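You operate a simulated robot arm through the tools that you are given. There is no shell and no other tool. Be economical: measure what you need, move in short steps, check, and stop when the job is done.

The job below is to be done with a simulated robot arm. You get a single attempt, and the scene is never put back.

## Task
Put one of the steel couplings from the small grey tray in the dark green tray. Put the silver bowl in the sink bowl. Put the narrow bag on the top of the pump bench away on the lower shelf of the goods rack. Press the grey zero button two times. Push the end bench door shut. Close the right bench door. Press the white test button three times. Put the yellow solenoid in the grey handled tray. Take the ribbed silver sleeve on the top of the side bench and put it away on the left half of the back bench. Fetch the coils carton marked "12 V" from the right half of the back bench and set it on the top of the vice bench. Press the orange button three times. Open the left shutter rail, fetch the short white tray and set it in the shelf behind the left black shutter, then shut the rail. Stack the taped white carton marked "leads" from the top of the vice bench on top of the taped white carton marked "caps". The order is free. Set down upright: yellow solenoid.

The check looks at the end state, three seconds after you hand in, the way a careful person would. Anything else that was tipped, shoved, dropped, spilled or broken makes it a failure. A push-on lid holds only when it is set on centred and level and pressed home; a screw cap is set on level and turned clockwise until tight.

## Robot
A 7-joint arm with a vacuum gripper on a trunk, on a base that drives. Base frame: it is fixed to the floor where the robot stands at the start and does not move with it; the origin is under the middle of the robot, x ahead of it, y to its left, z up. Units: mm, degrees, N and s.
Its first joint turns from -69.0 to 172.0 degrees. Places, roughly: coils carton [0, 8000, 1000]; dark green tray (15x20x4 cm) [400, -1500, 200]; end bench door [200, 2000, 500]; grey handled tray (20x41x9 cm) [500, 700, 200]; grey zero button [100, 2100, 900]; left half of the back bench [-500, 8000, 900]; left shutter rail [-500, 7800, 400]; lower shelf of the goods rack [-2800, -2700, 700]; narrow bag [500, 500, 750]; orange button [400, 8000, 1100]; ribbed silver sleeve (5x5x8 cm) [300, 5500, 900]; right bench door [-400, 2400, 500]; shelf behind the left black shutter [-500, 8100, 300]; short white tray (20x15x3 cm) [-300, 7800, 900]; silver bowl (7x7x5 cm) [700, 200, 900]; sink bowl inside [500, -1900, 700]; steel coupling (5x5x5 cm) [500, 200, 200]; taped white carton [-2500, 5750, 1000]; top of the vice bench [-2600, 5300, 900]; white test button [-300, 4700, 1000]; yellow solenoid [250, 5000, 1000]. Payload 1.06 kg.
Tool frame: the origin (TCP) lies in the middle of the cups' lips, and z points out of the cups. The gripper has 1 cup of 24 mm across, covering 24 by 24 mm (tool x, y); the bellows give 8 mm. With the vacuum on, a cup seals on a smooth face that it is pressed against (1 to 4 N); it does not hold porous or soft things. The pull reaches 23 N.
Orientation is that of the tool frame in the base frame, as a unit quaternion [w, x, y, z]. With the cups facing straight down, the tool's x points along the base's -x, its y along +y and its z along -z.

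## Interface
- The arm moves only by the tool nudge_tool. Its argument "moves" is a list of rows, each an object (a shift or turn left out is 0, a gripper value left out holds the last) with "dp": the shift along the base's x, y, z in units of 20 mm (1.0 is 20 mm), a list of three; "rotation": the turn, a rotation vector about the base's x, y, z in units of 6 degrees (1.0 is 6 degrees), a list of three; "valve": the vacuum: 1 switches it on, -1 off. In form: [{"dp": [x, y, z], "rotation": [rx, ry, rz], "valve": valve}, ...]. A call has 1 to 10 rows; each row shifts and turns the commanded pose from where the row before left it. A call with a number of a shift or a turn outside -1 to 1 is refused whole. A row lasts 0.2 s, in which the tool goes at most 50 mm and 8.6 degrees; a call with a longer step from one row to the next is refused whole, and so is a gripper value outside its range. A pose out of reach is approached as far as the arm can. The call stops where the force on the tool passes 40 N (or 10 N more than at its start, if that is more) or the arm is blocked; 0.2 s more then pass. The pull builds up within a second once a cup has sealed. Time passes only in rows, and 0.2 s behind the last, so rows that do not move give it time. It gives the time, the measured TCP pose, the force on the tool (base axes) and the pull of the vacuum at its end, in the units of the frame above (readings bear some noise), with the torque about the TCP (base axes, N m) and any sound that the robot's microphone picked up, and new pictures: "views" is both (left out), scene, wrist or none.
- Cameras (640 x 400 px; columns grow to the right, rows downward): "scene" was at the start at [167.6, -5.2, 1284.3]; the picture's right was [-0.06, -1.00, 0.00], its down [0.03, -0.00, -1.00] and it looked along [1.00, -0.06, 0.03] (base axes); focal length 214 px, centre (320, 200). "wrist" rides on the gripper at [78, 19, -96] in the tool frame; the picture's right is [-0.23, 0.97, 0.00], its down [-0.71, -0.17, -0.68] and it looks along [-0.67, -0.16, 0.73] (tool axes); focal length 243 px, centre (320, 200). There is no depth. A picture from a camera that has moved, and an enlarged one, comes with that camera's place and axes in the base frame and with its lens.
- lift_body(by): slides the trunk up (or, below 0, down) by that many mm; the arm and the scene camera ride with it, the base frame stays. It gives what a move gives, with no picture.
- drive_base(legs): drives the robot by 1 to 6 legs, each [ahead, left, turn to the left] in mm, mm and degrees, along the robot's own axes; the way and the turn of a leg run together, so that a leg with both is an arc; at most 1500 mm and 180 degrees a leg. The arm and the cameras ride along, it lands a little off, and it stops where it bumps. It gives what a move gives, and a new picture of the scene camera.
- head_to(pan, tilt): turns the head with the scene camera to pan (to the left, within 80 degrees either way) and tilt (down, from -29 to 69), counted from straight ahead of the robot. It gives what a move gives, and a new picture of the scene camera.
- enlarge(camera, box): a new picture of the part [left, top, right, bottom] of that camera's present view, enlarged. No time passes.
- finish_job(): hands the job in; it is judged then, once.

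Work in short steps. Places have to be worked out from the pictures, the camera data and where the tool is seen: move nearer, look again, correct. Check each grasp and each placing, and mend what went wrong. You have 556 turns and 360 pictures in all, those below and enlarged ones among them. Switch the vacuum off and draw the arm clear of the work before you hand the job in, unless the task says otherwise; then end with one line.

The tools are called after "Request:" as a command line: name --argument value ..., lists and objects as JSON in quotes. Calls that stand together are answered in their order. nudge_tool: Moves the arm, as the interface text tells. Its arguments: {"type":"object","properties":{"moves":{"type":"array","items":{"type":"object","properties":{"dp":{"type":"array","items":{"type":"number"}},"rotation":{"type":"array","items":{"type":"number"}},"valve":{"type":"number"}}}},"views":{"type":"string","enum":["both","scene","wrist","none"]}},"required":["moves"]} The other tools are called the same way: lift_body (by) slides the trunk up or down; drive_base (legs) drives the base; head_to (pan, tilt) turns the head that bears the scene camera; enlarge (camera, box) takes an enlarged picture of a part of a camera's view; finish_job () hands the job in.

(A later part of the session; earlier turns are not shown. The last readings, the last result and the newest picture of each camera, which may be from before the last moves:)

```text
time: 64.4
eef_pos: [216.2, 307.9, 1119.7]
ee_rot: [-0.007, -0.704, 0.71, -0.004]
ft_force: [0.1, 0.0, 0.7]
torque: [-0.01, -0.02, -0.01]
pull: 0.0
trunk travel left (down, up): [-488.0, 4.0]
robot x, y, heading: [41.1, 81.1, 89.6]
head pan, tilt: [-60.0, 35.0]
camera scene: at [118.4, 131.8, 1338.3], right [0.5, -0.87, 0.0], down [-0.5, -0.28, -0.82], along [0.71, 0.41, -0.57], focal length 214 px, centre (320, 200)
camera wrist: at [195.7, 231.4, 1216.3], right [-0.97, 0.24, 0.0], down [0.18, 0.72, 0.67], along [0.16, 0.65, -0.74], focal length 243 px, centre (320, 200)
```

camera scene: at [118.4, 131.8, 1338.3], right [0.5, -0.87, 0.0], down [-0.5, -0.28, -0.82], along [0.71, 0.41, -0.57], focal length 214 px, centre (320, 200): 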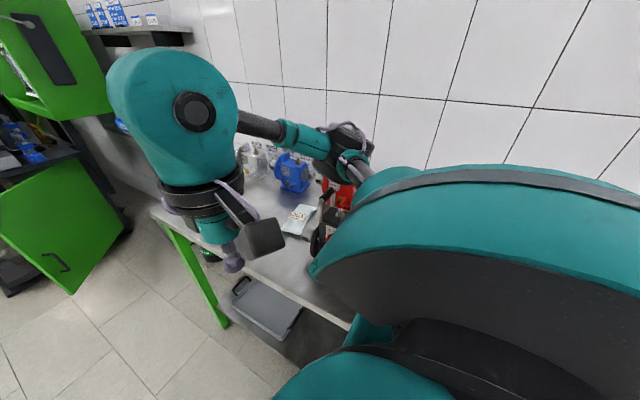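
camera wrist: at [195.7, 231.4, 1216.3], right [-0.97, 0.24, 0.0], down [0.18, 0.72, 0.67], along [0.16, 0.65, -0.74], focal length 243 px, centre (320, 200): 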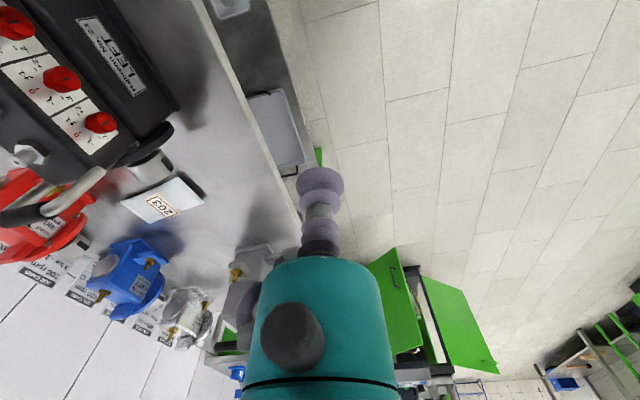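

Still clear; I carry on toward the bowl's x, keeping y near 300.

Request:
nudge_tool --moves '[{"dp": [1, 0, 0]}, {"dp": [1, 0, 0]}, {"dp": [1, 0, 0]}, {"dp": [1, 0, 0]}, {"dp": [1, 0, 0]}, {"dp": [1, 0, 0]}, {"dp": [1, 0, 0]}, {"dp": [1, 0, 0]}]' --views "both"

```text
time: 66.2
eef_pos: [374.7, 309.2, 1118.1]
ee_rot: [-0.008, -0.704, 0.71, -0.003]
ft_force: [0.0, 0.0, 0.5]
torque: [0.01, -0.01, 0.01]
pull: 0.2
trunk travel left (down, up): [-488.0, 4.0]
robot x, y, heading: [44.7, 79.3, 89.6]
head pan, tilt: [-60.0, 35.0]
camera scene: at [118.1, 131.8, 1338.4], right [0.5, -0.87, 0.0], down [-0.5, -0.28, -0.82], along [0.71, 0.41, -0.57], focal length 214 px, centre (320, 200)
camera wrist: at [355.6, 232.4, 1214.3], right [-0.97, 0.24, 0.0], down [0.18, 0.72, 0.67], along [0.16, 0.65, -0.74], focal length 243 px, centre (320, 200)
```

scene: 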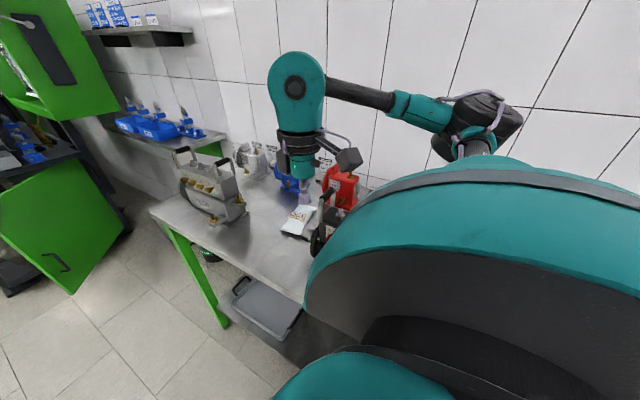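
wrist: 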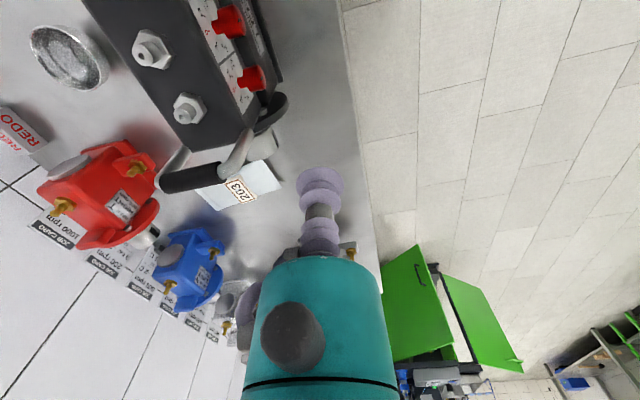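

Bowl estimate is now (680, 224, ~865) and bag (590, 498, 838). I continue over the crate at z≈1120, above its handles.

Request:
nudge_tool --moves '[{"dp": [1, 0, 0.3]}, {"dp": [1, 0, 0.3]}, {"dp": [1, 0, 0]}, {"dp": [1, 0, 0]}, {"dp": [1, -0.4, 0]}, {"dp": [1, -0.4, 0]}, {"dp": [1, -0.4, 0]}, {"dp": [1, -0.4, 0]}]' --views "both"

```text
time: 68.0
eef_pos: [471.9, 300.5, 1131.0]
ee_rot: [-0.007, -0.702, 0.713, -0.002]
ft_force: [0.0, -0.1, -0.2]
torque: [0.03, -0.05, 0.03]
pull: 0.2
out of reach, approached as far as the arm can: row 5, 6, 7, 8
trunk travel left (down, up): [-488.0, 4.0]
robot x, y, heading: [40.7, 83.4, 89.9]
head pan, tilt: [-60.0, 35.0]
camera scene: at [117.9, 132.1, 1338.3], right [0.5, -0.87, 0.0], down [-0.5, -0.28, -0.82], along [0.71, 0.41, -0.57], focal length 214 px, centre (320, 200)
camera wrist: at [452.6, 224.2, 1228.7], right [-0.97, 0.25, 0.01], down [0.19, 0.71, 0.67], along [0.16, 0.65, -0.74], focal length 243 px, centre (320, 200)
```

scene: 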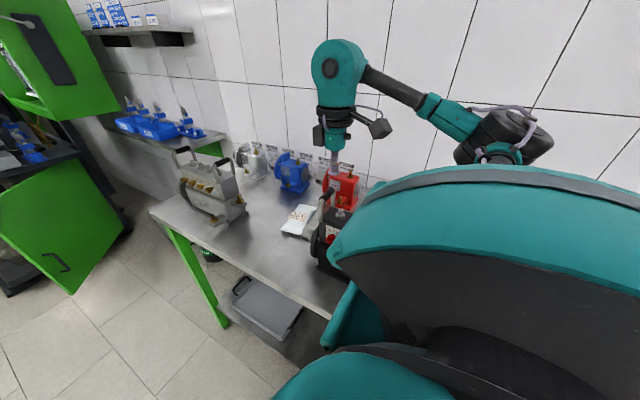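
wrist: 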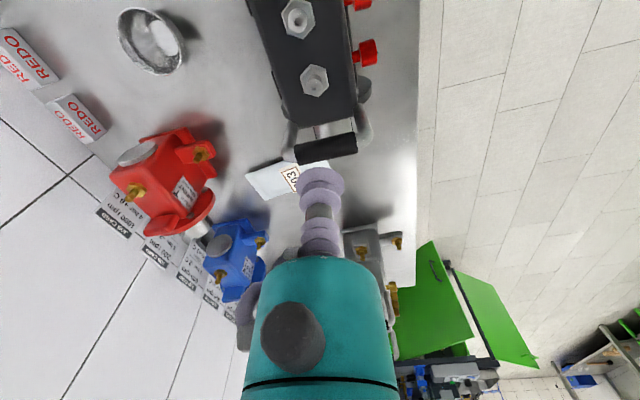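

The limit here is about 485 mm from the axis; the reach should grow when the trunk is lower. I first turn the wrist 90° so its camera looks back at my own body, to learn its clearance to the bench.

Request:
nudge_tool --moves '[{"dp": [-1, 0, 0], "rotation": [0, 0, 1]}, {"dp": [-1, 0, 0], "rotation": [0, 0, 1]}, {"dp": [0, 0, 0], "rotation": [0, 0, 1]}, {"rotation": [0, 0, 1]}, {"rotation": [0, 0, 1]}, {"rotation": [0, 0, 1]}, {"rotation": [0, 0, 1]}, {"rotation": [0, 0, 1]}, {"rotation": [0, 0, 1]}, {"rotation": [0, 0, 1]}]' --views "none"

Request:
nudge_tool --moves '[{"rotation": [0, 0, 1]}, {"rotation": [0, 0, 1]}, {"rotation": [0, 0, 1]}, {"rotation": [0, 0, 1]}, {"rotation": [0, 0, 1]}, {"rotation": [0, 0, 1]}]' --views "wrist"

```text
time: 70.2
eef_pos: [371.5, 293.9, 1133.7]
ee_rot: [0.006, 0.849, -0.528, 0.005]
ft_force: [0.3, -0.1, 0.7]
torque: [-0.01, -0.04, 0.02]
pull: 0.1
out of reach, approached as far as the arm can: row 2, 3, 4, 5, 6, 7, 8, 9, 10
trunk travel left (down, up): [-488.0, 4.0]
robot x, y, heading: [41.8, 80.7, 89.7]
head pan, tilt: [-60.0, 35.0]
```

```text
time: 71.6
eef_pos: [371.0, 293.8, 1133.9]
ee_rot: [0.006, 0.849, -0.528, 0.005]
ft_force: [-0.2, -0.4, -0.3]
torque: [0.02, -0.01, 0.02]
pull: 0.1
out of reach, approached as far as the arm can: row 1, 2, 3, 4, 5, 6
trunk travel left (down, up): [-488.0, 4.0]
robot x, y, heading: [41.0, 81.6, 89.8]
head pan, tilt: [-60.0, 35.0]
camera wrist: at [388.0, 216.9, 1230.4], right [-0.98, -0.22, 0.0], down [-0.16, 0.72, 0.67], along [-0.15, 0.66, -0.74], focal length 243 px, centre (320, 200)
```

wrist: 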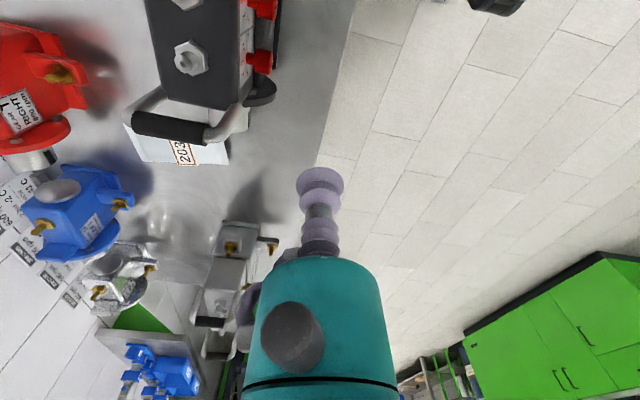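

The wrist won't turn further that way. I undo that turn, retract the tool, and will test how near the base can come facing the bench.

Request:
nudge_tool --moves '[{"dp": [-1, 0, 0], "rotation": [0, 0, -1]}, {"dp": [-1, 0, 0], "rotation": [0, 0, -1]}, {"dp": [-1, 0, 0], "rotation": [0, 0, -1]}, {"dp": [-1, 0, 0], "rotation": [0, 0, -0.9]}, {"dp": [-1, 0, 0]}, {"dp": [-1, 0, 0]}, {"dp": [-1, 0, 0]}, {"dp": [-1, 0, 0]}, {"dp": [-1, 0, 0]}, {"dp": [-1, 0, 0]}]' --views "none"

Request:
nudge_tool --moves '[{"dp": [-1, 0, 0]}, {"dp": [-1, 0, 0]}, {"dp": [-1, 0, 0]}, {"dp": [-1, 0, 0]}, {"dp": [-1, 0, 0]}, {"dp": [-1, 0, 0]}, {"dp": [-1, 0, 0]}]' --views "none"

Request:
drive_base --legs '[[0, 250, 0], [0, 0, -90]]'

```text
time: 73.8
eef_pos: [169.1, 293.8, 1133.2]
ee_rot: [0.005, 0.725, -0.688, 0.004]
ft_force: [0.3, -0.3, -0.7]
torque: [-0.01, -0.01, -0.03]
pull: 0.0
trunk travel left (down, up): [-488.0, 4.0]
robot x, y, heading: [40.2, 83.6, 89.9]
head pan, tilt: [-60.0, 35.0]
```

```text
time: 75.4
eef_pos: [31.4, 295.0, 1132.4]
ee_rot: [0.006, 0.725, -0.689, 0.004]
ft_force: [0.3, -0.5, 0.1]
torque: [0.0, -0.01, 0.02]
pull: 0.1
trunk travel left (down, up): [-488.0, 4.0]
robot x, y, heading: [41.6, 81.8, 89.5]
head pan, tilt: [-60.0, 35.0]
```

```text
time: 82.0
eef_pos: [11.1, 92.1, 1134.1]
ee_rot: [-0.007, -0.022, 1.0, 0.001]
ft_force: [-0.6, 0.4, -0.3]
torque: [-0.02, -0.02, -0.02]
pull: 0.1
trunk travel left (down, up): [-488.0, 4.0]
robot x, y, heading: [-201.3, 80.7, -0.7]
head pan, tilt: [-60.0, 35.0]
camera scene: at [-151.4, 6.8, 1338.3], right [-0.87, -0.49, 0.0], down [-0.28, 0.5, -0.82], along [0.4, -0.71, -0.57], focal length 214 px, centre (320, 200)
```

scene: 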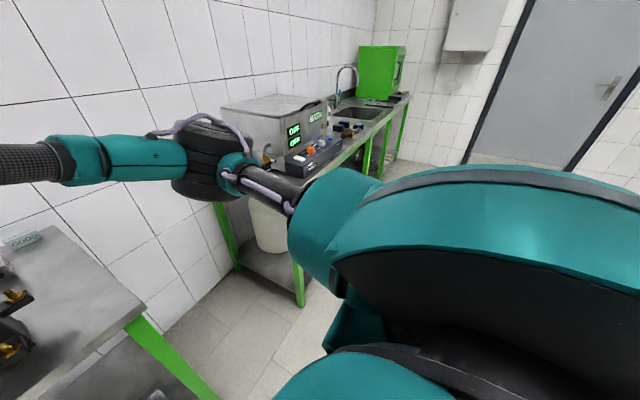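

Facing the bench from x≈-200, I drive ahead 320 (to x≈120) and see whether it bumps.

Request:
drive_base --legs '[[320, 0, 0]]'

```text
time: 84.1
eef_pos: [321.7, 90.0, 1133.4]
ee_rot: [-0.006, -0.023, 1.0, 0.001]
ft_force: [-0.4, 0.1, -0.4]
torque: [0.03, 0.01, -0.02]
pull: 0.2
trunk travel left (down, up): [-488.0, 4.0]
robot x, y, heading: [108.3, 80.6, -0.6]
head pan, tilt: [-60.0, 35.0]
stopped in leg 1: the robot was blocked; the commanded pose is now the measured one
camera scene: at [158.4, 4.0, 1338.4], right [-0.87, -0.49, 0.0], down [-0.28, 0.5, -0.82], along [0.4, -0.71, -0.57], focal length 214 px, centre (320, 200)
```

scene: 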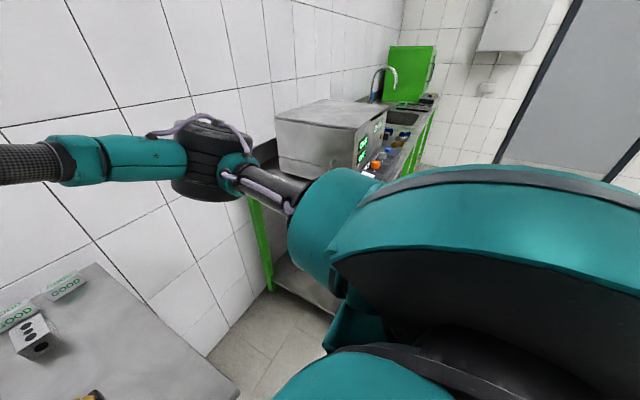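

The base is blocked at x≈108, so the front stand is about x=100. Better triangulation puts the bowl rim at (651, 226, 896), crate top ≈1015–1055 with its back at x≈535. I stand at x≈98, y≈180 and lower the trunk by 260.

Request:
drive_base --legs '[[-10, 0, 0], [0, 100, 0]]'

Request:
lift_body --by -60

Request:
head_to --pan 20 --tilt 40

```text
time: 86.0
eef_pos: [314.4, 187.9, 1132.6]
ee_rot: [-0.006, -0.022, 1.0, 0.002]
ft_force: [-0.8, 0.0, 0.2]
torque: [0.01, 0.05, 0.0]
pull: 0.0
trunk travel left (down, up): [-488.0, 4.0]
robot x, y, heading: [99.7, 181.0, -0.4]
head pan, tilt: [-60.0, 35.0]
camera scene: at [151.0, 102.1, 1338.4], right [-0.87, -0.49, 0.0], down [-0.28, 0.5, -0.82], along [0.4, -0.71, -0.57], focal length 214 px, centre (320, 200)
```

scene: 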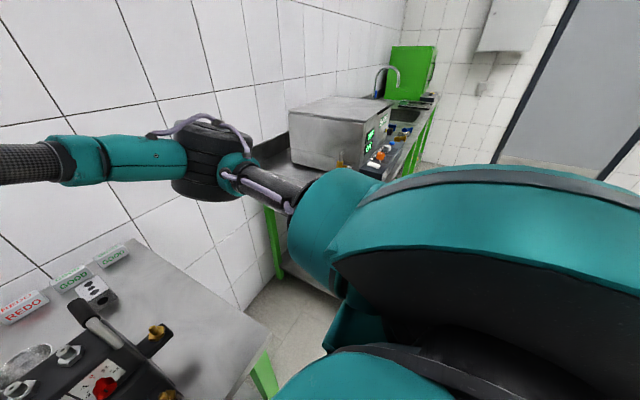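

```text
time: 86.7
eef_pos: [321.0, 184.3, 1079.1]
ee_rot: [-0.017, -0.019, 1.0, -0.003]
ft_force: [10.8, -3.2, -6.1]
torque: [0.22, 0.43, 0.15]
pull: 0.2
trunk travel left (down, up): [-443.0, 49.0]
robot x, y, heading: [102.9, 179.6, -0.1]
head pan, tilt: [-60.0, 35.0]
stopped: the force on the tool passed its limit at 97 N (the readings are from after the stop); the commanded pose is now the measured one
```

```text
time: 88.2
eef_pos: [320.7, 185.7, 1081.4]
ee_rot: [-0.016, -0.018, 1.0, -0.002]
ft_force: [27.3, 2.2, -12.3]
torque: [-0.42, 1.58, -0.57]
pull: 0.1
trunk travel left (down, up): [-443.0, 49.0]
robot x, y, heading: [100.5, 174.8, -0.5]
head pan, tilt: [20.0, 40.0]
camera scene: at [232.1, 206.2, 1282.3], right [0.33, -0.94, 0.0], down [-0.61, -0.21, -0.77], along [0.72, 0.26, -0.64], focal length 214 px, centre (320, 200)
```

scene: 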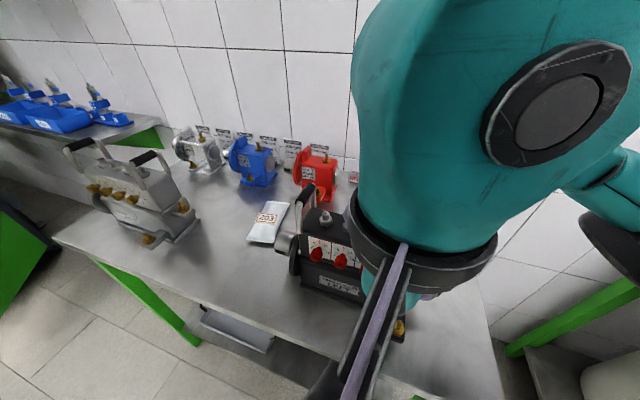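

The wrist-camera bracket pressed against my own head/torso (the push is +x), nothing on the bench. I move the tool forward and up to free it.

Request:
nudge_tool --moves '[{"dp": [1, 0, 0.3]}, {"dp": [1, 0, 0.3]}, {"dp": [1, 0, 0.3]}, {"dp": [1, 0, 0.3]}]' --views "both"

```text
time: 89.2
eef_pos: [399.0, 185.5, 1105.0]
ee_rot: [-0.016, -0.02, 1.0, -0.002]
ft_force: [0.2, -0.2, -0.4]
torque: [-0.02, -0.02, 0.01]
pull: 0.1
trunk travel left (down, up): [-443.0, 49.0]
robot x, y, heading: [99.8, 177.2, -0.5]
head pan, tilt: [20.0, 40.0]
camera scene: at [232.2, 206.2, 1282.3], right [0.33, -0.94, 0.0], down [-0.61, -0.21, -0.77], along [0.72, 0.26, -0.64], focal length 214 px, centre (320, 200)
camera wrist: at [323.2, 202.1, 1202.9], right [0.2, 0.98, -0.01], down [0.74, -0.14, 0.66], along [0.65, -0.14, -0.75], focal length 243 px, centre (320, 200)
```

scene: 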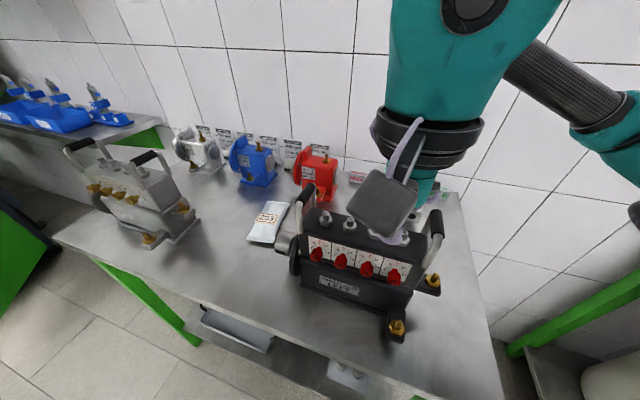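
wrist: 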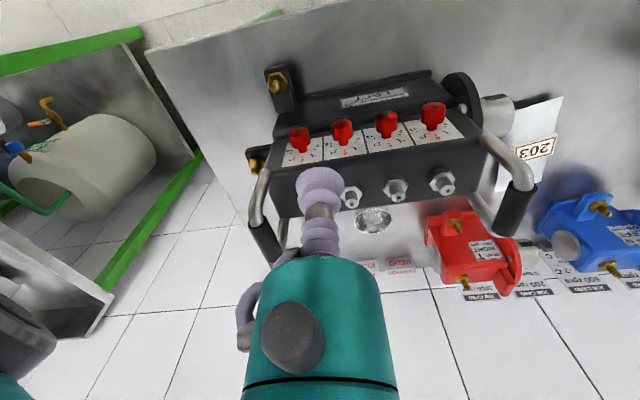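

Free again and nothing moved. The wrist-camera bracket would hit the crate if it trails behind the tool, so I turn the tool about z to put the bracket at the side, while rising a little.

Request:
nudge_tool --moves '[{"dp": [0.5, 0, 1], "rotation": [0, 0, -1]}, {"dp": [0.5, 0, 1], "rotation": [0, 0, -1]}, {"rotation": [0, 0, -1]}, {"rotation": [0, 0, -1]}, {"rotation": [0, 0, -1]}, {"rotation": [0, 0, -1]}, {"rotation": [0, 0, -1]}, {"rotation": [0, 0, -1]}, {"rotation": [0, 0, -1]}, {"rotation": [0, 0, -1]}]' --views "both"

```text
time: 91.5
eef_pos: [421.6, 185.5, 1145.1]
ee_rot: [-0.015, 0.484, 0.875, 0.007]
ft_force: [0.7, -0.4, 1.2]
torque: [0.02, 0.0, -0.04]
pull: 0.1
trunk travel left (down, up): [-443.0, 49.0]
robot x, y, heading: [102.8, 178.1, -0.8]
head pan, tilt: [20.0, 40.0]
camera scene: at [232.1, 206.3, 1282.3], right [0.33, -0.94, 0.0], down [-0.61, -0.21, -0.77], along [0.72, 0.26, -0.64], focal length 214 px, centre (320, 200)
camera wrist: at [397.2, 259.3, 1243.3], right [0.95, 0.32, -0.01], down [0.25, -0.71, 0.66], along [0.2, -0.63, -0.75], focal length 243 px, centre (320, 200)
```

scene: 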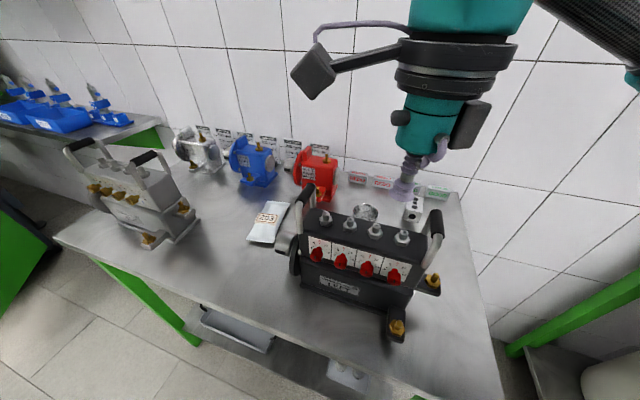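
wrist: 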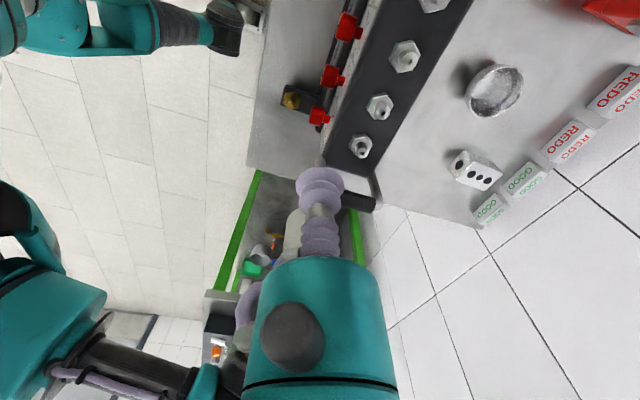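

The view is much better; bowl rim again at (652, 230, 896). I turn a further 24° and advance over the crate at z≈1145.

Request:
nudge_tool --moves '[{"dp": [1, 0.3, 0], "rotation": [0, 0, -1]}, {"dp": [1, 0.3, 0], "rotation": [0, 0, -1]}, {"dp": [1, 0.3, 0], "rotation": [0, 0, -1]}, {"dp": [1, 0.3, 0], "rotation": [0, 0, -1]}, {"dp": [1, 0.3, 0]}, {"dp": [1, 0.3, 0]}, {"dp": [1, 0.3, 0]}]' --views "both"

```text
time: 93.0
eef_pos: [561.2, 230.3, 1147.0]
ee_rot: [-0.013, 0.654, 0.756, 0.009]
ft_force: [0.5, -0.6, -0.3]
torque: [-0.03, -0.01, 0.0]
pull: 0.1
trunk travel left (down, up): [-443.0, 49.0]
robot x, y, heading: [102.8, 175.1, -0.5]
head pan, tilt: [20.0, 40.0]
camera scene: at [232.2, 206.5, 1282.3], right [0.33, -0.94, 0.0], down [-0.61, -0.21, -0.77], along [0.72, 0.26, -0.64], focal length 214 px, centre (320, 200)
camera wrist: at [568.6, 306.6, 1245.0], right [1.0, -0.09, -0.01], down [-0.06, -0.75, 0.66], along [-0.07, -0.66, -0.75], focal length 243 px, centre (320, 200)
```

scene: 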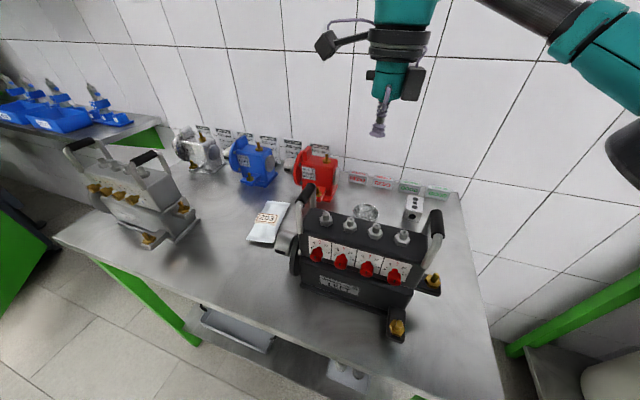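
wrist: 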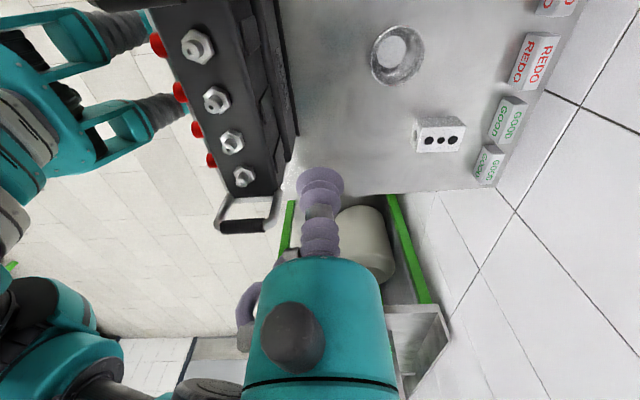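

Now reach for x≈650 at this height.

Request:
nudge_tool --moves '[{"dp": [1, 0, 0]}, {"dp": [1, 0, 0]}, {"dp": [1, 0, 0]}, {"dp": [1, 0, 0]}, {"dp": [0.7, 0.2, 0]}]' --views "wrist"

```text
time: 94.2
eef_pos: [643.8, 228.6, 1145.2]
ee_rot: [-0.012, 0.653, 0.757, 0.009]
ft_force: [0.2, -0.4, 0.0]
torque: [-0.01, 0.02, -0.02]
pull: 0.0
out of reach, approached as far as the arm can: row 5
trunk travel left (down, up): [-443.0, 49.0]
robot x, y, heading: [100.0, 177.6, -0.4]
head pan, tilt: [20.0, 40.0]
camera wrist: at [651.3, 304.1, 1242.6], right [1.0, -0.09, -0.01], down [-0.06, -0.75, 0.66], along [-0.07, -0.66, -0.75], focal length 243 px, centre (320, 200)
```

wrist: 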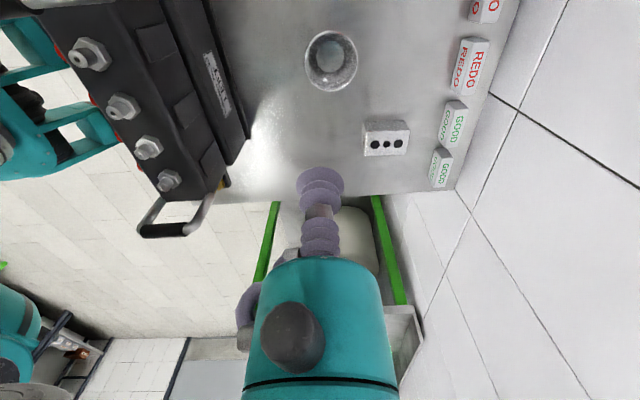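

Reached: bowl centre (655, 235). Before lowering I check how the upper arm sits relative to the bench.

Request:
head_to --pan -35 --tilt 40

```text
time: 95.5
eef_pos: [642.6, 226.9, 1144.9]
ee_rot: [-0.013, 0.654, 0.756, 0.01]
ft_force: [-0.5, 0.5, 0.8]
torque: [0.01, 0.01, 0.0]
pull: 0.1
trunk travel left (down, up): [-443.0, 49.0]
robot x, y, heading: [102.3, 179.4, -0.4]
head pan, tilt: [-35.0, 40.0]
camera scene: at [221.2, 128.6, 1282.3], right [-0.58, -0.81, 0.0], down [-0.52, 0.37, -0.77], along [0.62, -0.44, -0.64], focal length 214 px, centre (320, 200)
```

scene: 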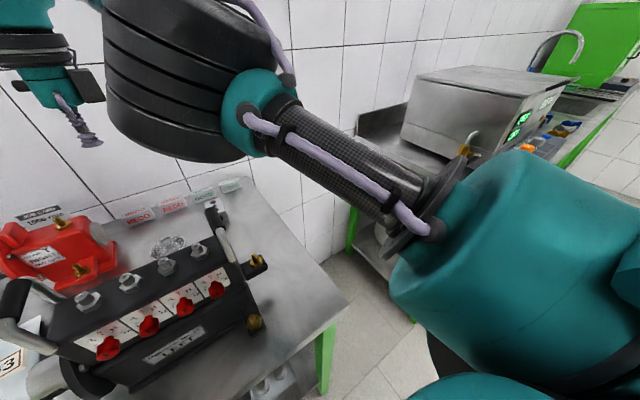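

The elbow hangs roughly at TCP height and would come down on the crate here. I try standing further right with the tool tilted forward, which shifts the elbow off the crate. First back off in x, then drive right 90.

Request:
nudge_tool --moves '[{"dp": [-1, 0, 0], "rotation": [0, -1, 0]}, {"dp": [-1, 0, 0], "rotation": [0, -1, 0]}, {"dp": [-1, 0, 0], "rotation": [0, -1, 0]}, {"dp": [-0.5, 0, 0], "rotation": [0, -1, 0]}, {"dp": [0, 0, 0], "rotation": [0, 0, 0]}]' --views "none"

Request:
drive_base --legs '[[0, -90, 0]]'

Request:
nudge_tool --moves '[{"dp": [0.5, 1, 0]}, {"dp": [0.5, 1, 0]}, {"dp": [1, 1, 0]}, {"dp": [1, 1, 0]}, {"dp": [0.5, 0.5, 0]}]' --views "both"

```text
time: 96.7
eef_pos: [575.5, 228.3, 1146.4]
ee_rot: [0.145, 0.639, 0.741, 0.146]
ft_force: [-0.1, 0.1, -0.1]
torque: [0.0, 0.0, 0.01]
pull: 0.0
trunk travel left (down, up): [-443.0, 49.0]
robot x, y, heading: [102.4, 177.3, -0.7]
head pan, tilt: [-35.0, 40.0]
```

```text
time: 98.1
eef_pos: [571.9, 139.8, 1147.3]
ee_rot: [0.144, 0.637, 0.743, 0.145]
ft_force: [0.2, -0.8, 0.4]
torque: [-0.01, -0.01, -0.01]
pull: 0.0
trunk travel left (down, up): [-443.0, 49.0]
robot x, y, heading: [103.0, 89.7, -0.7]
head pan, tilt: [-35.0, 40.0]
camera scene: at [220.5, 39.0, 1282.3], right [-0.58, -0.82, 0.0], down [-0.52, 0.37, -0.77], along [0.62, -0.44, -0.64], focal length 214 px, centre (320, 200)
```

scene: 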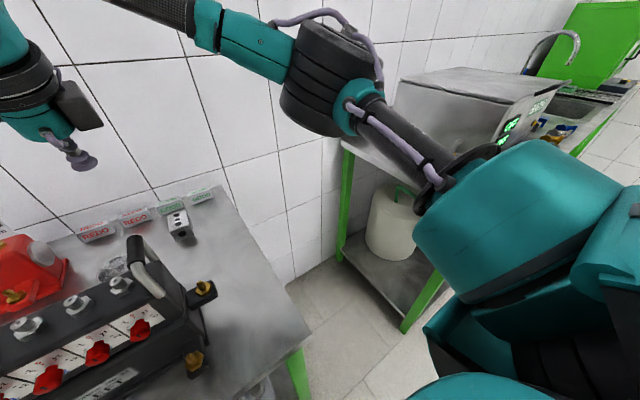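

```text
time: 99.3
eef_pos: [643.7, 231.5, 1146.8]
ee_rot: [0.144, 0.638, 0.743, 0.146]
ft_force: [-0.8, -1.0, 0.2]
torque: [-0.02, -0.01, 0.02]
pull: 0.0
trunk travel left (down, up): [-443.0, 49.0]
robot x, y, heading: [98.5, 90.1, -0.3]
head pan, tilt: [-35.0, 40.0]
camera scene: at [220.5, 39.7, 1282.3], right [-0.58, -0.82, 0.0], down [-0.52, 0.37, -0.77], along [0.62, -0.44, -0.64], focal length 214 px, centre (320, 200)
camera wrist: at [610.4, 308.3, 1239.8], right [0.91, -0.09, 0.4], down [-0.32, -0.75, 0.58], along [0.24, -0.66, -0.71], focal length 243 px, centre (320, 200)
```

scene: 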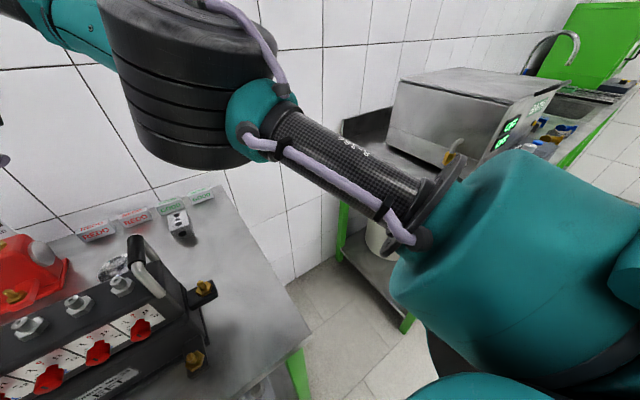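
wrist: 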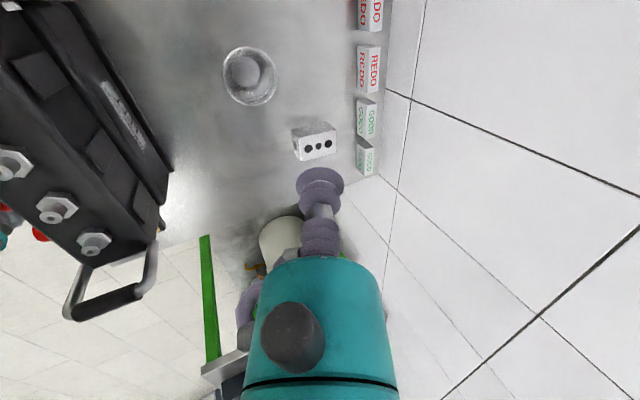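

That pose is reachable with 24° tilt. The elbow is about (500, 15); I shift the base right another 50 so it clears the crate's knobs, and re-aim the tool above the bowl.

Request:
drive_base --legs '[[0, -50, 0]]'

Request:
nudge_tool --moves '[{"dp": [0, 1, 0]}, {"dp": [0, 1, 0]}, {"dp": [0, 0.6, 0]}]' --views "scene"

```text
time: 100.5
eef_pos: [641.6, 180.1, 1147.1]
ee_rot: [0.144, 0.637, 0.743, 0.146]
ft_force: [-0.3, -0.7, -0.1]
torque: [0.03, 0.01, 0.02]
pull: 0.0
trunk travel left (down, up): [-443.0, 49.0]
robot x, y, heading: [102.8, 36.8, -0.3]
head pan, tilt: [-35.0, 40.0]
camera scene: at [220.2, -11.9, 1282.3], right [-0.58, -0.82, 0.0], down [-0.52, 0.37, -0.77], along [0.62, -0.44, -0.64], focal length 214 px, centre (320, 200)
```

scene: 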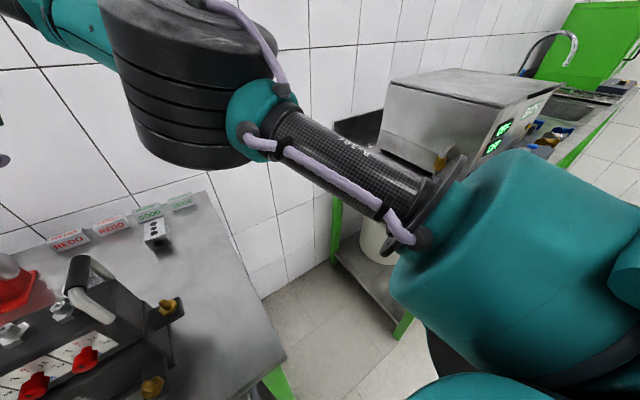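

```text
time: 101.3
eef_pos: [631.8, 211.0, 1142.6]
ee_rot: [0.144, 0.637, 0.744, 0.146]
ft_force: [-0.8, -1.0, -0.9]
torque: [-0.02, -0.01, 0.0]
pull: 0.1
out of reach, approached as far as the arm can: row 2, 3
trunk travel left (down, up): [-443.0, 49.0]
robot x, y, heading: [97.0, 39.6, -0.4]
head pan, tilt: [-35.0, 40.0]
camera scene: at [220.1, -11.2, 1282.3], right [-0.58, -0.82, 0.0], down [-0.52, 0.37, -0.77], along [0.62, -0.44, -0.64], focal length 214 px, centre (320, 200)
```

scene: 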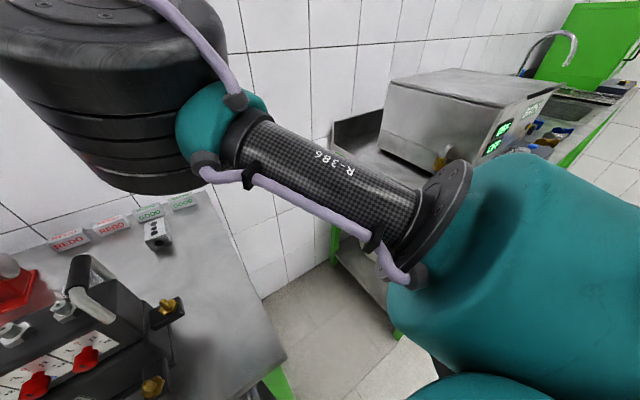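

At this trunk height it is near its limit. I lower the trunk 80 mm and raise the tool by the same, to gain reach while staying clear.

Request:
lift_body --by -60

Request:
nudge_tool --moves '[{"dp": [0, 0, 1]}, {"dp": [0, 0, 1]}, {"dp": [0.5, 0.5, 0]}, {"dp": [0.5, 0.7, 0]}]' --views "scene"

```text
time: 102.3
eef_pos: [633.5, 209.9, 1083.0]
ee_rot: [0.143, 0.637, 0.743, 0.146]
ft_force: [0.5, 0.5, 0.0]
torque: [0.03, 0.03, 0.01]
pull: 0.1
trunk travel left (down, up): [-383.0, 109.0]
robot x, y, heading: [99.5, 34.8, -0.3]
head pan, tilt: [-35.0, 40.0]
```

```text
time: 103.3
eef_pos: [634.2, 212.1, 1120.9]
ee_rot: [0.144, 0.637, 0.743, 0.145]
ft_force: [0.7, 0.1, -0.5]
torque: [0.01, -0.02, 0.01]
pull: 0.0
out of reach, approached as far as the arm can: row 3, 4
trunk travel left (down, up): [-383.0, 109.0]
robot x, y, heading: [97.5, 39.0, -0.5]
head pan, tilt: [-35.0, 40.0]
camera scene: at [251.1, -11.6, 1212.6], right [-0.58, -0.82, 0.0], down [-0.52, 0.37, -0.77], along [0.62, -0.44, -0.64], focal length 214 px, centre (320, 200)
```

scene: 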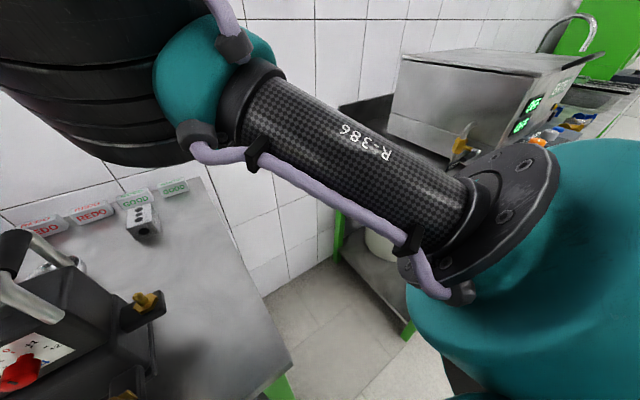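

Reaching further left is limited by the joints. To learn how the elbow and reach behave at low tool heights I back out into free floor and experiment there.

Request:
drive_base --legs '[[-600, 0, 0]]'

Request:
nudge_tool --moves '[{"dp": [0, -1, -1]}, {"dp": [0, -1, -1]}, {"dp": [0, -1, -1]}, {"dp": [0, -1, -1]}, {"dp": [0, 0, -1]}, {"dp": [0, 0, -1]}, {"dp": [0, 0, -1]}, {"dp": [0, 0, -1]}, {"dp": [0, 0, -1]}]' --views "scene"

```text
time: 106.7
eef_pos: [29.3, 211.9, 1120.7]
ee_rot: [0.145, 0.641, 0.74, 0.145]
ft_force: [0.4, 0.3, 0.9]
torque: [-0.03, 0.0, -0.03]
pull: 0.1
trunk travel left (down, up): [-383.0, 109.0]
robot x, y, heading: [-505.4, 49.0, -1.1]
head pan, tilt: [-35.0, 40.0]
camera scene: at [-356.0, -6.1, 1212.7], right [-0.59, -0.81, 0.0], down [-0.52, 0.38, -0.77], along [0.62, -0.45, -0.64], focal length 214 px, centre (320, 200)
```

scene: 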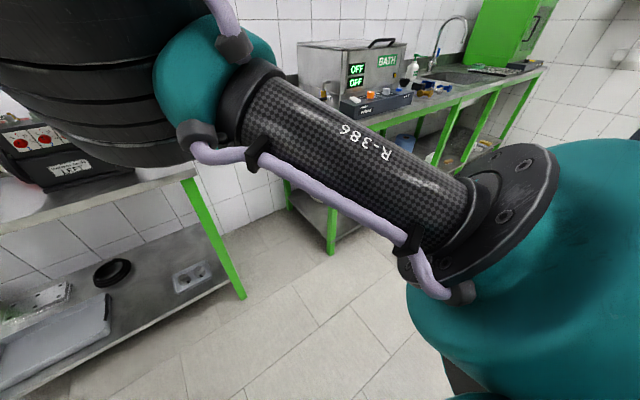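

```text
time: 108.7
eef_pos: [30.0, 131.6, 940.9]
ee_rot: [0.145, 0.641, 0.739, 0.145]
ft_force: [-0.4, 0.0, 0.2]
torque: [0.03, -0.01, 0.0]
pull: 0.2
trunk travel left (down, up): [-383.0, 109.0]
robot x, y, heading: [-502.5, 44.4, -0.9]
head pan, tilt: [-35.0, 40.0]
camera scene: at [-355.6, -6.2, 1212.6], right [-0.59, -0.81, 0.0], down [-0.52, 0.38, -0.77], along [0.62, -0.45, -0.64], focal length 214 px, centre (320, 200)
```

scene: 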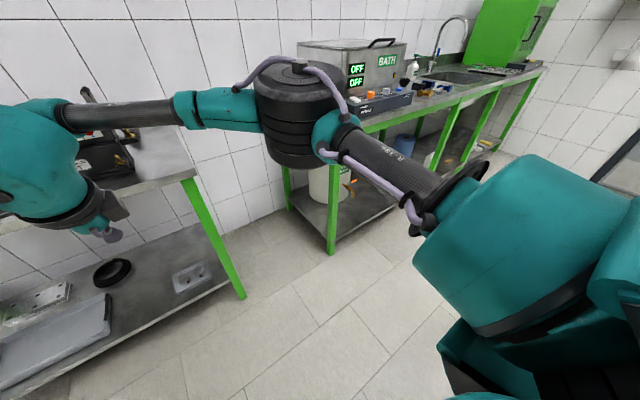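

Excellent: at low tool height the elbow flares 330 mm to the right and sits higher than the tool. I continue down to z≈865 here to check it is reachable.

Request:
nudge_tool --moves '[{"dp": [0.5, 0, -1]}, {"dp": [0.5, 0, -1]}, {"dp": [0, 0, -1]}, {"dp": [0, 0, -1]}]' --views "scene"

```text
time: 109.7
eef_pos: [51.4, 131.9, 859.8]
ee_rot: [0.145, 0.642, 0.739, 0.145]
ft_force: [-0.2, 0.3, 0.5]
torque: [-0.02, 0.03, 0.0]
pull: 0.1
trunk travel left (down, up): [-383.0, 109.0]
robot x, y, heading: [-507.0, 46.2, -1.0]
head pan, tilt: [-35.0, 40.0]
camera scene: at [-355.7, -6.1, 1212.6], right [-0.59, -0.81, 0.0], down [-0.52, 0.38, -0.77], along [0.62, -0.45, -0.64], focal length 214 px, centre (320, 200)
```

scene: 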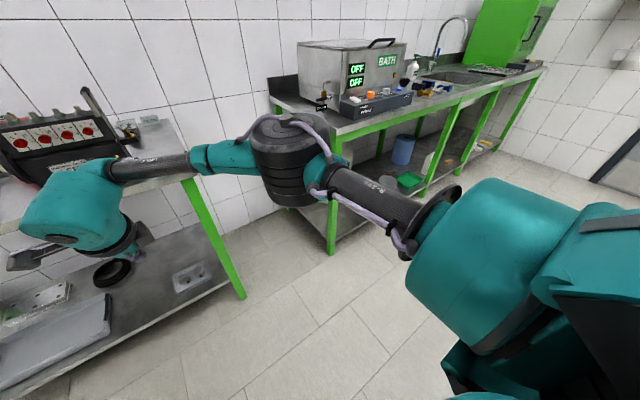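

Reachable. But a vertical tool would keep the wrist clear of the crate, so I test removing the tilt here, with the tool a bit more to the left as planned for a stand at y≈110.

Request:
nudge_tool --moves '[{"dp": [0, 0.5, 0.2], "rotation": [0, 1, 0]}, {"dp": [0, 0.5, 0.2], "rotation": [0, 1, 0]}, {"dp": [0, 0.5, 0.2], "rotation": [0, 1, 0]}, {"dp": [0, 0.5, 0], "rotation": [0, 1, 0]}, {"dp": [0, 0, 0]}]' --views "both"

```text
time: 110.9
eef_pos: [44.2, 165.6, 873.7]
ee_rot: [-0.008, 0.657, 0.754, 0.012]
ft_force: [0.1, 0.3, -0.5]
torque: [0.0, -0.02, 0.02]
pull: 0.0
out of reach, approached as far as the arm can: row 4
trunk travel left (down, up): [-383.0, 109.0]
robot x, y, heading: [-503.8, 45.5, -1.0]
head pan, tilt: [-35.0, 40.0]
camera scene: at [-355.8, -6.0, 1212.6], right [-0.59, -0.81, 0.0], down [-0.52, 0.38, -0.77], along [0.62, -0.45, -0.64], focal length 214 px, centre (320, 200)
camera wrist: at [52.4, 243.8, 972.4], right [1.0, -0.1, 0.0], down [-0.07, -0.75, 0.66], along [-0.07, -0.66, -0.75], focal length 243 px, centre (320, 200)
```

scene: 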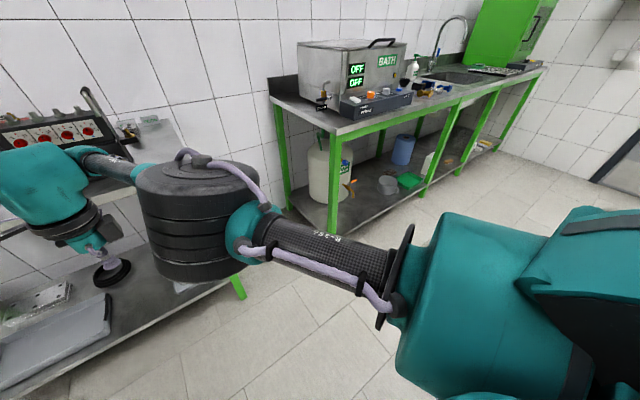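
wrist: 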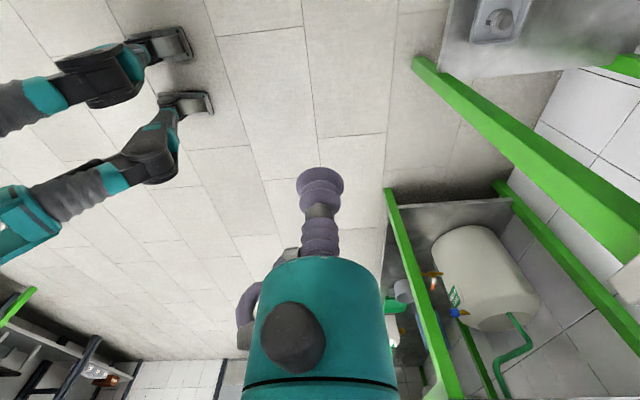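

A vertical tool is at its limit and pulls the elbow in, so a moderate tilt is the compromise: about 18° forward and 9° to the left. I test that here.

Request:
nudge_tool --moves '[{"dp": [0, -0.5, 0], "rotation": [0.5, -1, 0]}, {"dp": [0.1, 0, 0], "rotation": [0.5, -1, 0]}, {"dp": [0.1, 0, -0.3], "rotation": [0.5, -1, 0]}, {"dp": [0.1, 0, -0.3]}]' --views "scene"

```text
time: 111.9
eef_pos: [49.6, 157.1, 863.7]
ee_rot: [0.055, 0.645, 0.743, 0.171]
ft_force: [-0.5, -0.5, 0.3]
torque: [0.02, 0.03, 0.0]
pull: 0.1
trunk travel left (down, up): [-383.0, 109.0]
robot x, y, heading: [-505.3, 45.5, -1.1]
head pan, tilt: [-35.0, 40.0]
camera scene: at [-355.7, -6.1, 1212.6], right [-0.59, -0.81, 0.0], down [-0.52, 0.38, -0.77], along [0.62, -0.45, -0.64], focal length 214 px, centre (320, 200)
```

scene: 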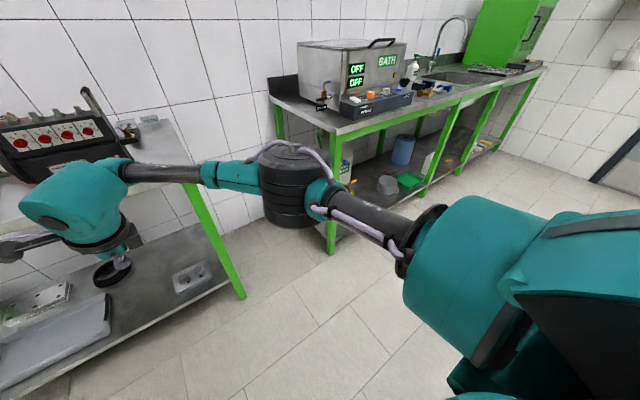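

The elbow flares well to the right. To measure its height I take a second head view of the same pose from a different pan.

Request:
head_to --pan 20 --tilt 40

```text
time: 113.1
eef_pos: [51.1, 158.3, 862.3]
ee_rot: [0.054, 0.645, 0.743, 0.17]
ft_force: [-0.3, -0.5, 0.3]
torque: [0.02, 0.02, -0.02]
pull: 0.0
trunk travel left (down, up): [-383.0, 109.0]
robot x, y, heading: [-504.4, 47.4, -1.1]
head pan, tilt: [20.0, 40.0]
camera scene: at [-344.1, 71.4, 1212.6], right [0.32, -0.95, 0.0], down [-0.61, -0.21, -0.77], along [0.72, 0.25, -0.64], focal length 214 px, centre (320, 200)
```

scene: 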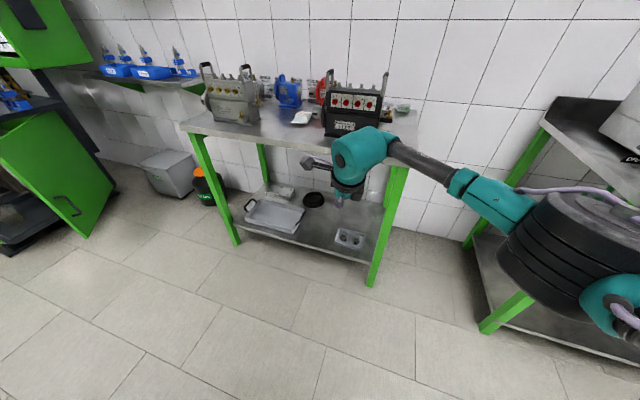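

The elbow is actually near: centre at robot-relative (335, -144), bottom ≈1020, so it is no problem at the bench. I raise the tool, drive in again to (100, 125), and then descend behind the crate.

Request:
nudge_tool --moves '[{"dp": [-0.5, 0, 1]}, {"dp": [-0.5, 0, 1]}, {"dp": [-0.5, 0, 1]}, {"dp": [-0.5, 0, 1]}, {"dp": [-0.5, 0, 1]}, {"dp": [-0.5, 0, 1]}, {"dp": [-0.5, 0, 1]}, {"dp": [-0.5, 0, 1]}, {"dp": [-0.5, 0, 1]}, {"dp": [-0.5, 0, 1]}]' --views "none"

Request:
nudge_tool --moves '[{"dp": [0, 0, 1]}, {"dp": [0, 0, 1]}, {"dp": [0, 0, 1]}]' --views "none"

Request:
drive_base --legs '[[0, 75, 1.1], [600, 0, 0]]'

```text
time: 115.3
eef_pos: [-51.4, 154.7, 1063.7]
ee_rot: [0.054, 0.645, 0.743, 0.169]
ft_force: [0.1, -1.2, 0.0]
torque: [-0.03, -0.01, 0.03]
pull: 0.1
trunk travel left (down, up): [-383.0, 109.0]
robot x, y, heading: [-501.5, 43.7, -0.9]
head pan, tilt: [20.0, 40.0]
```

```text
time: 116.1
eef_pos: [-49.6, 158.7, 1123.5]
ee_rot: [0.054, 0.644, 0.744, 0.17]
ft_force: [0.5, -0.2, 0.4]
torque: [-0.01, 0.0, -0.02]
pull: 0.2
trunk travel left (down, up): [-383.0, 109.0]
robot x, y, heading: [-504.2, 43.7, -1.1]
head pan, tilt: [20.0, 40.0]
```

```text
time: 120.5
eef_pos: [566.0, 240.5, 1123.1]
ee_rot: [0.053, 0.64, 0.747, 0.171]
ft_force: [0.8, -0.1, 0.1]
torque: [0.0, 0.02, 0.02]
pull: 0.0
trunk travel left (down, up): [-383.0, 109.0]
robot x, y, heading: [115.0, 117.9, -0.2]
head pan, tilt: [20.0, 40.0]
camera scene: at [273.7, 149.2, 1212.6], right [0.34, -0.94, 0.0], down [-0.6, -0.22, -0.77], along [0.72, 0.26, -0.64], focal length 214 px, centre (320, 200)
```

scene: 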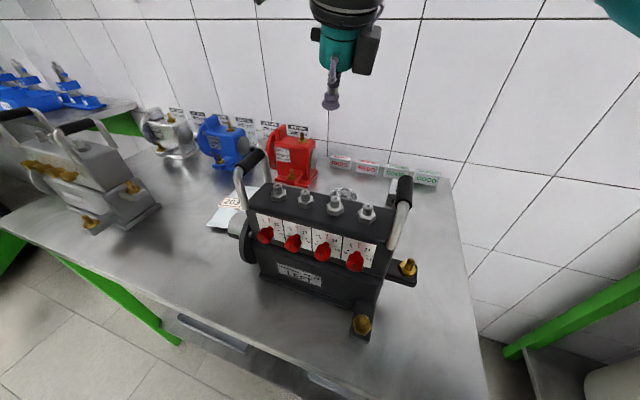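

Docked at x≈115. I move over the bowl and descend to z≈960, then look with the wrist camera.

Request:
nudge_tool --moves '[{"dp": [1, 0, 0]}, {"dp": [1, 0, 0]}, {"dp": [1, 0, 0]}, {"dp": [0.8, -0.2, -0.5]}, {"dp": [0, 0, -1]}, {"dp": [0, 0, -1]}, {"dp": [0, 0, -1]}, {"dp": [0, 0, -1]}, {"dp": [0, 0, -1]}, {"dp": [0, 0, -1]}]' --views "both"

```text
time: 122.7
eef_pos: [643.2, 237.2, 994.4]
ee_rot: [0.053, 0.639, 0.748, 0.171]
ft_force: [-0.6, 0.8, 0.6]
torque: [0.02, -0.01, -0.05]
pull: 0.0
trunk travel left (down, up): [-383.0, 109.0]
robot x, y, heading: [114.1, 120.5, 0.1]
head pan, tilt: [20.0, 40.0]
camera scene: at [273.4, 149.1, 1212.6], right [0.34, -0.94, 0.0], down [-0.6, -0.22, -0.77], along [0.72, 0.26, -0.64], focal length 214 px, centre (320, 200)
camera wrist: at [619.6, 297.6, 1099.7], right [0.95, -0.11, 0.28], down [-0.24, -0.84, 0.49], along [0.18, -0.53, -0.83], focal length 243 px, centre (320, 200)
```

scene: 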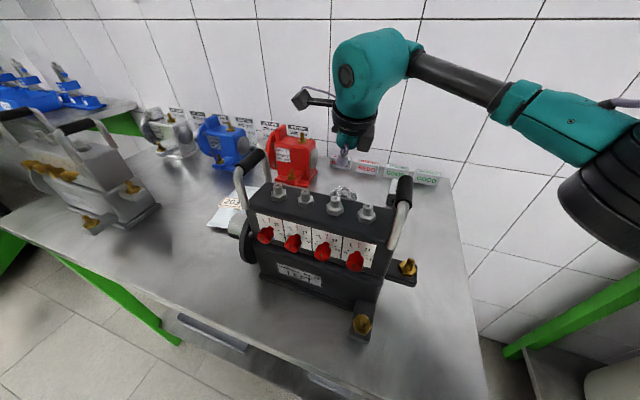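
wrist: 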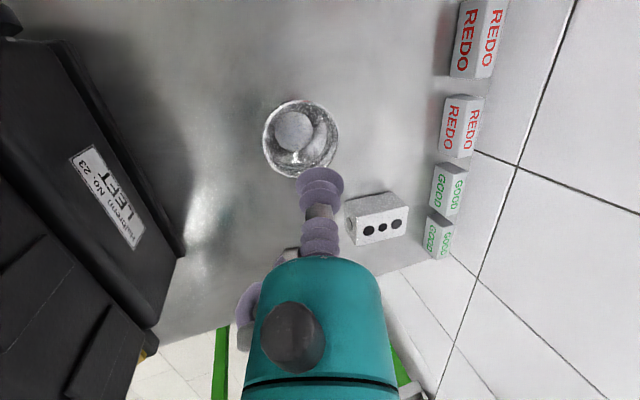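

The bowl has a flat inner bottom (~38 mm) centred near (654, 231). A smaller tilt (~11°) should let the bellows seal; I reduce it and watch the elbow.

Request:
nudge_tool --moves '[{"dp": [0.2, -0.1, -0.3], "rotation": [-0.4, 0.7, 0]}, {"dp": [0.2, -0.1, -0.3], "rotation": [-0.3, 0.7, 0]}]' --views "both"

```text
time: 123.3
eef_pos: [650.7, 231.7, 980.1]
ee_rot: [0.021, 0.647, 0.756, 0.095]
ft_force: [-0.4, 1.3, -0.9]
torque: [-0.01, -0.01, 0.01]
pull: 0.0
trunk travel left (down, up): [-383.0, 109.0]
robot x, y, heading: [111.9, 119.0, 0.2]
head pan, tilt: [20.0, 40.0]
camera scene: at [273.4, 149.3, 1212.6], right [0.34, -0.94, 0.0], down [-0.6, -0.22, -0.77], along [0.72, 0.26, -0.64], focal length 214 px, centre (320, 200)
camera wrist: at [641.9, 300.6, 1084.8], right [0.99, -0.09, 0.14], down [-0.16, -0.8, 0.58], along [0.06, -0.59, -0.8], focal length 243 px, centre (320, 200)
```

scene: 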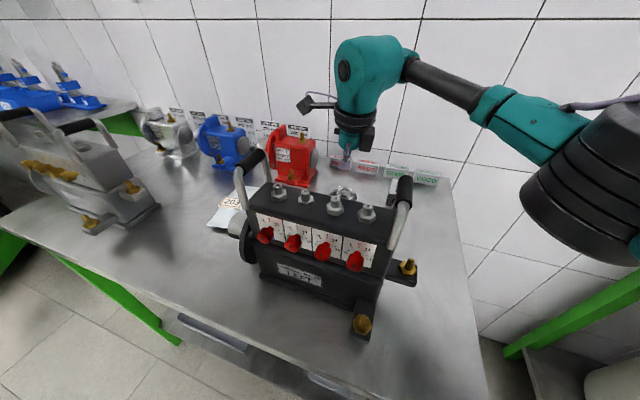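
wrist: 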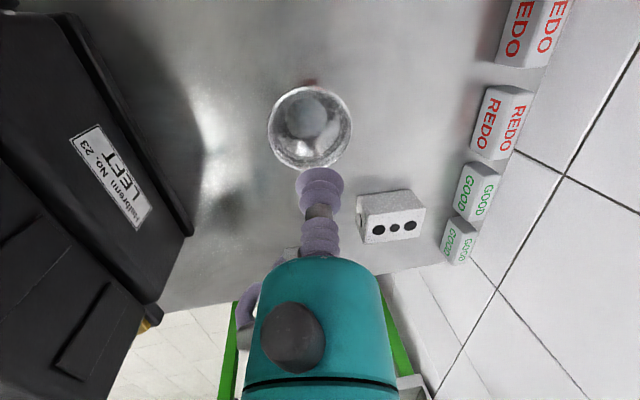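

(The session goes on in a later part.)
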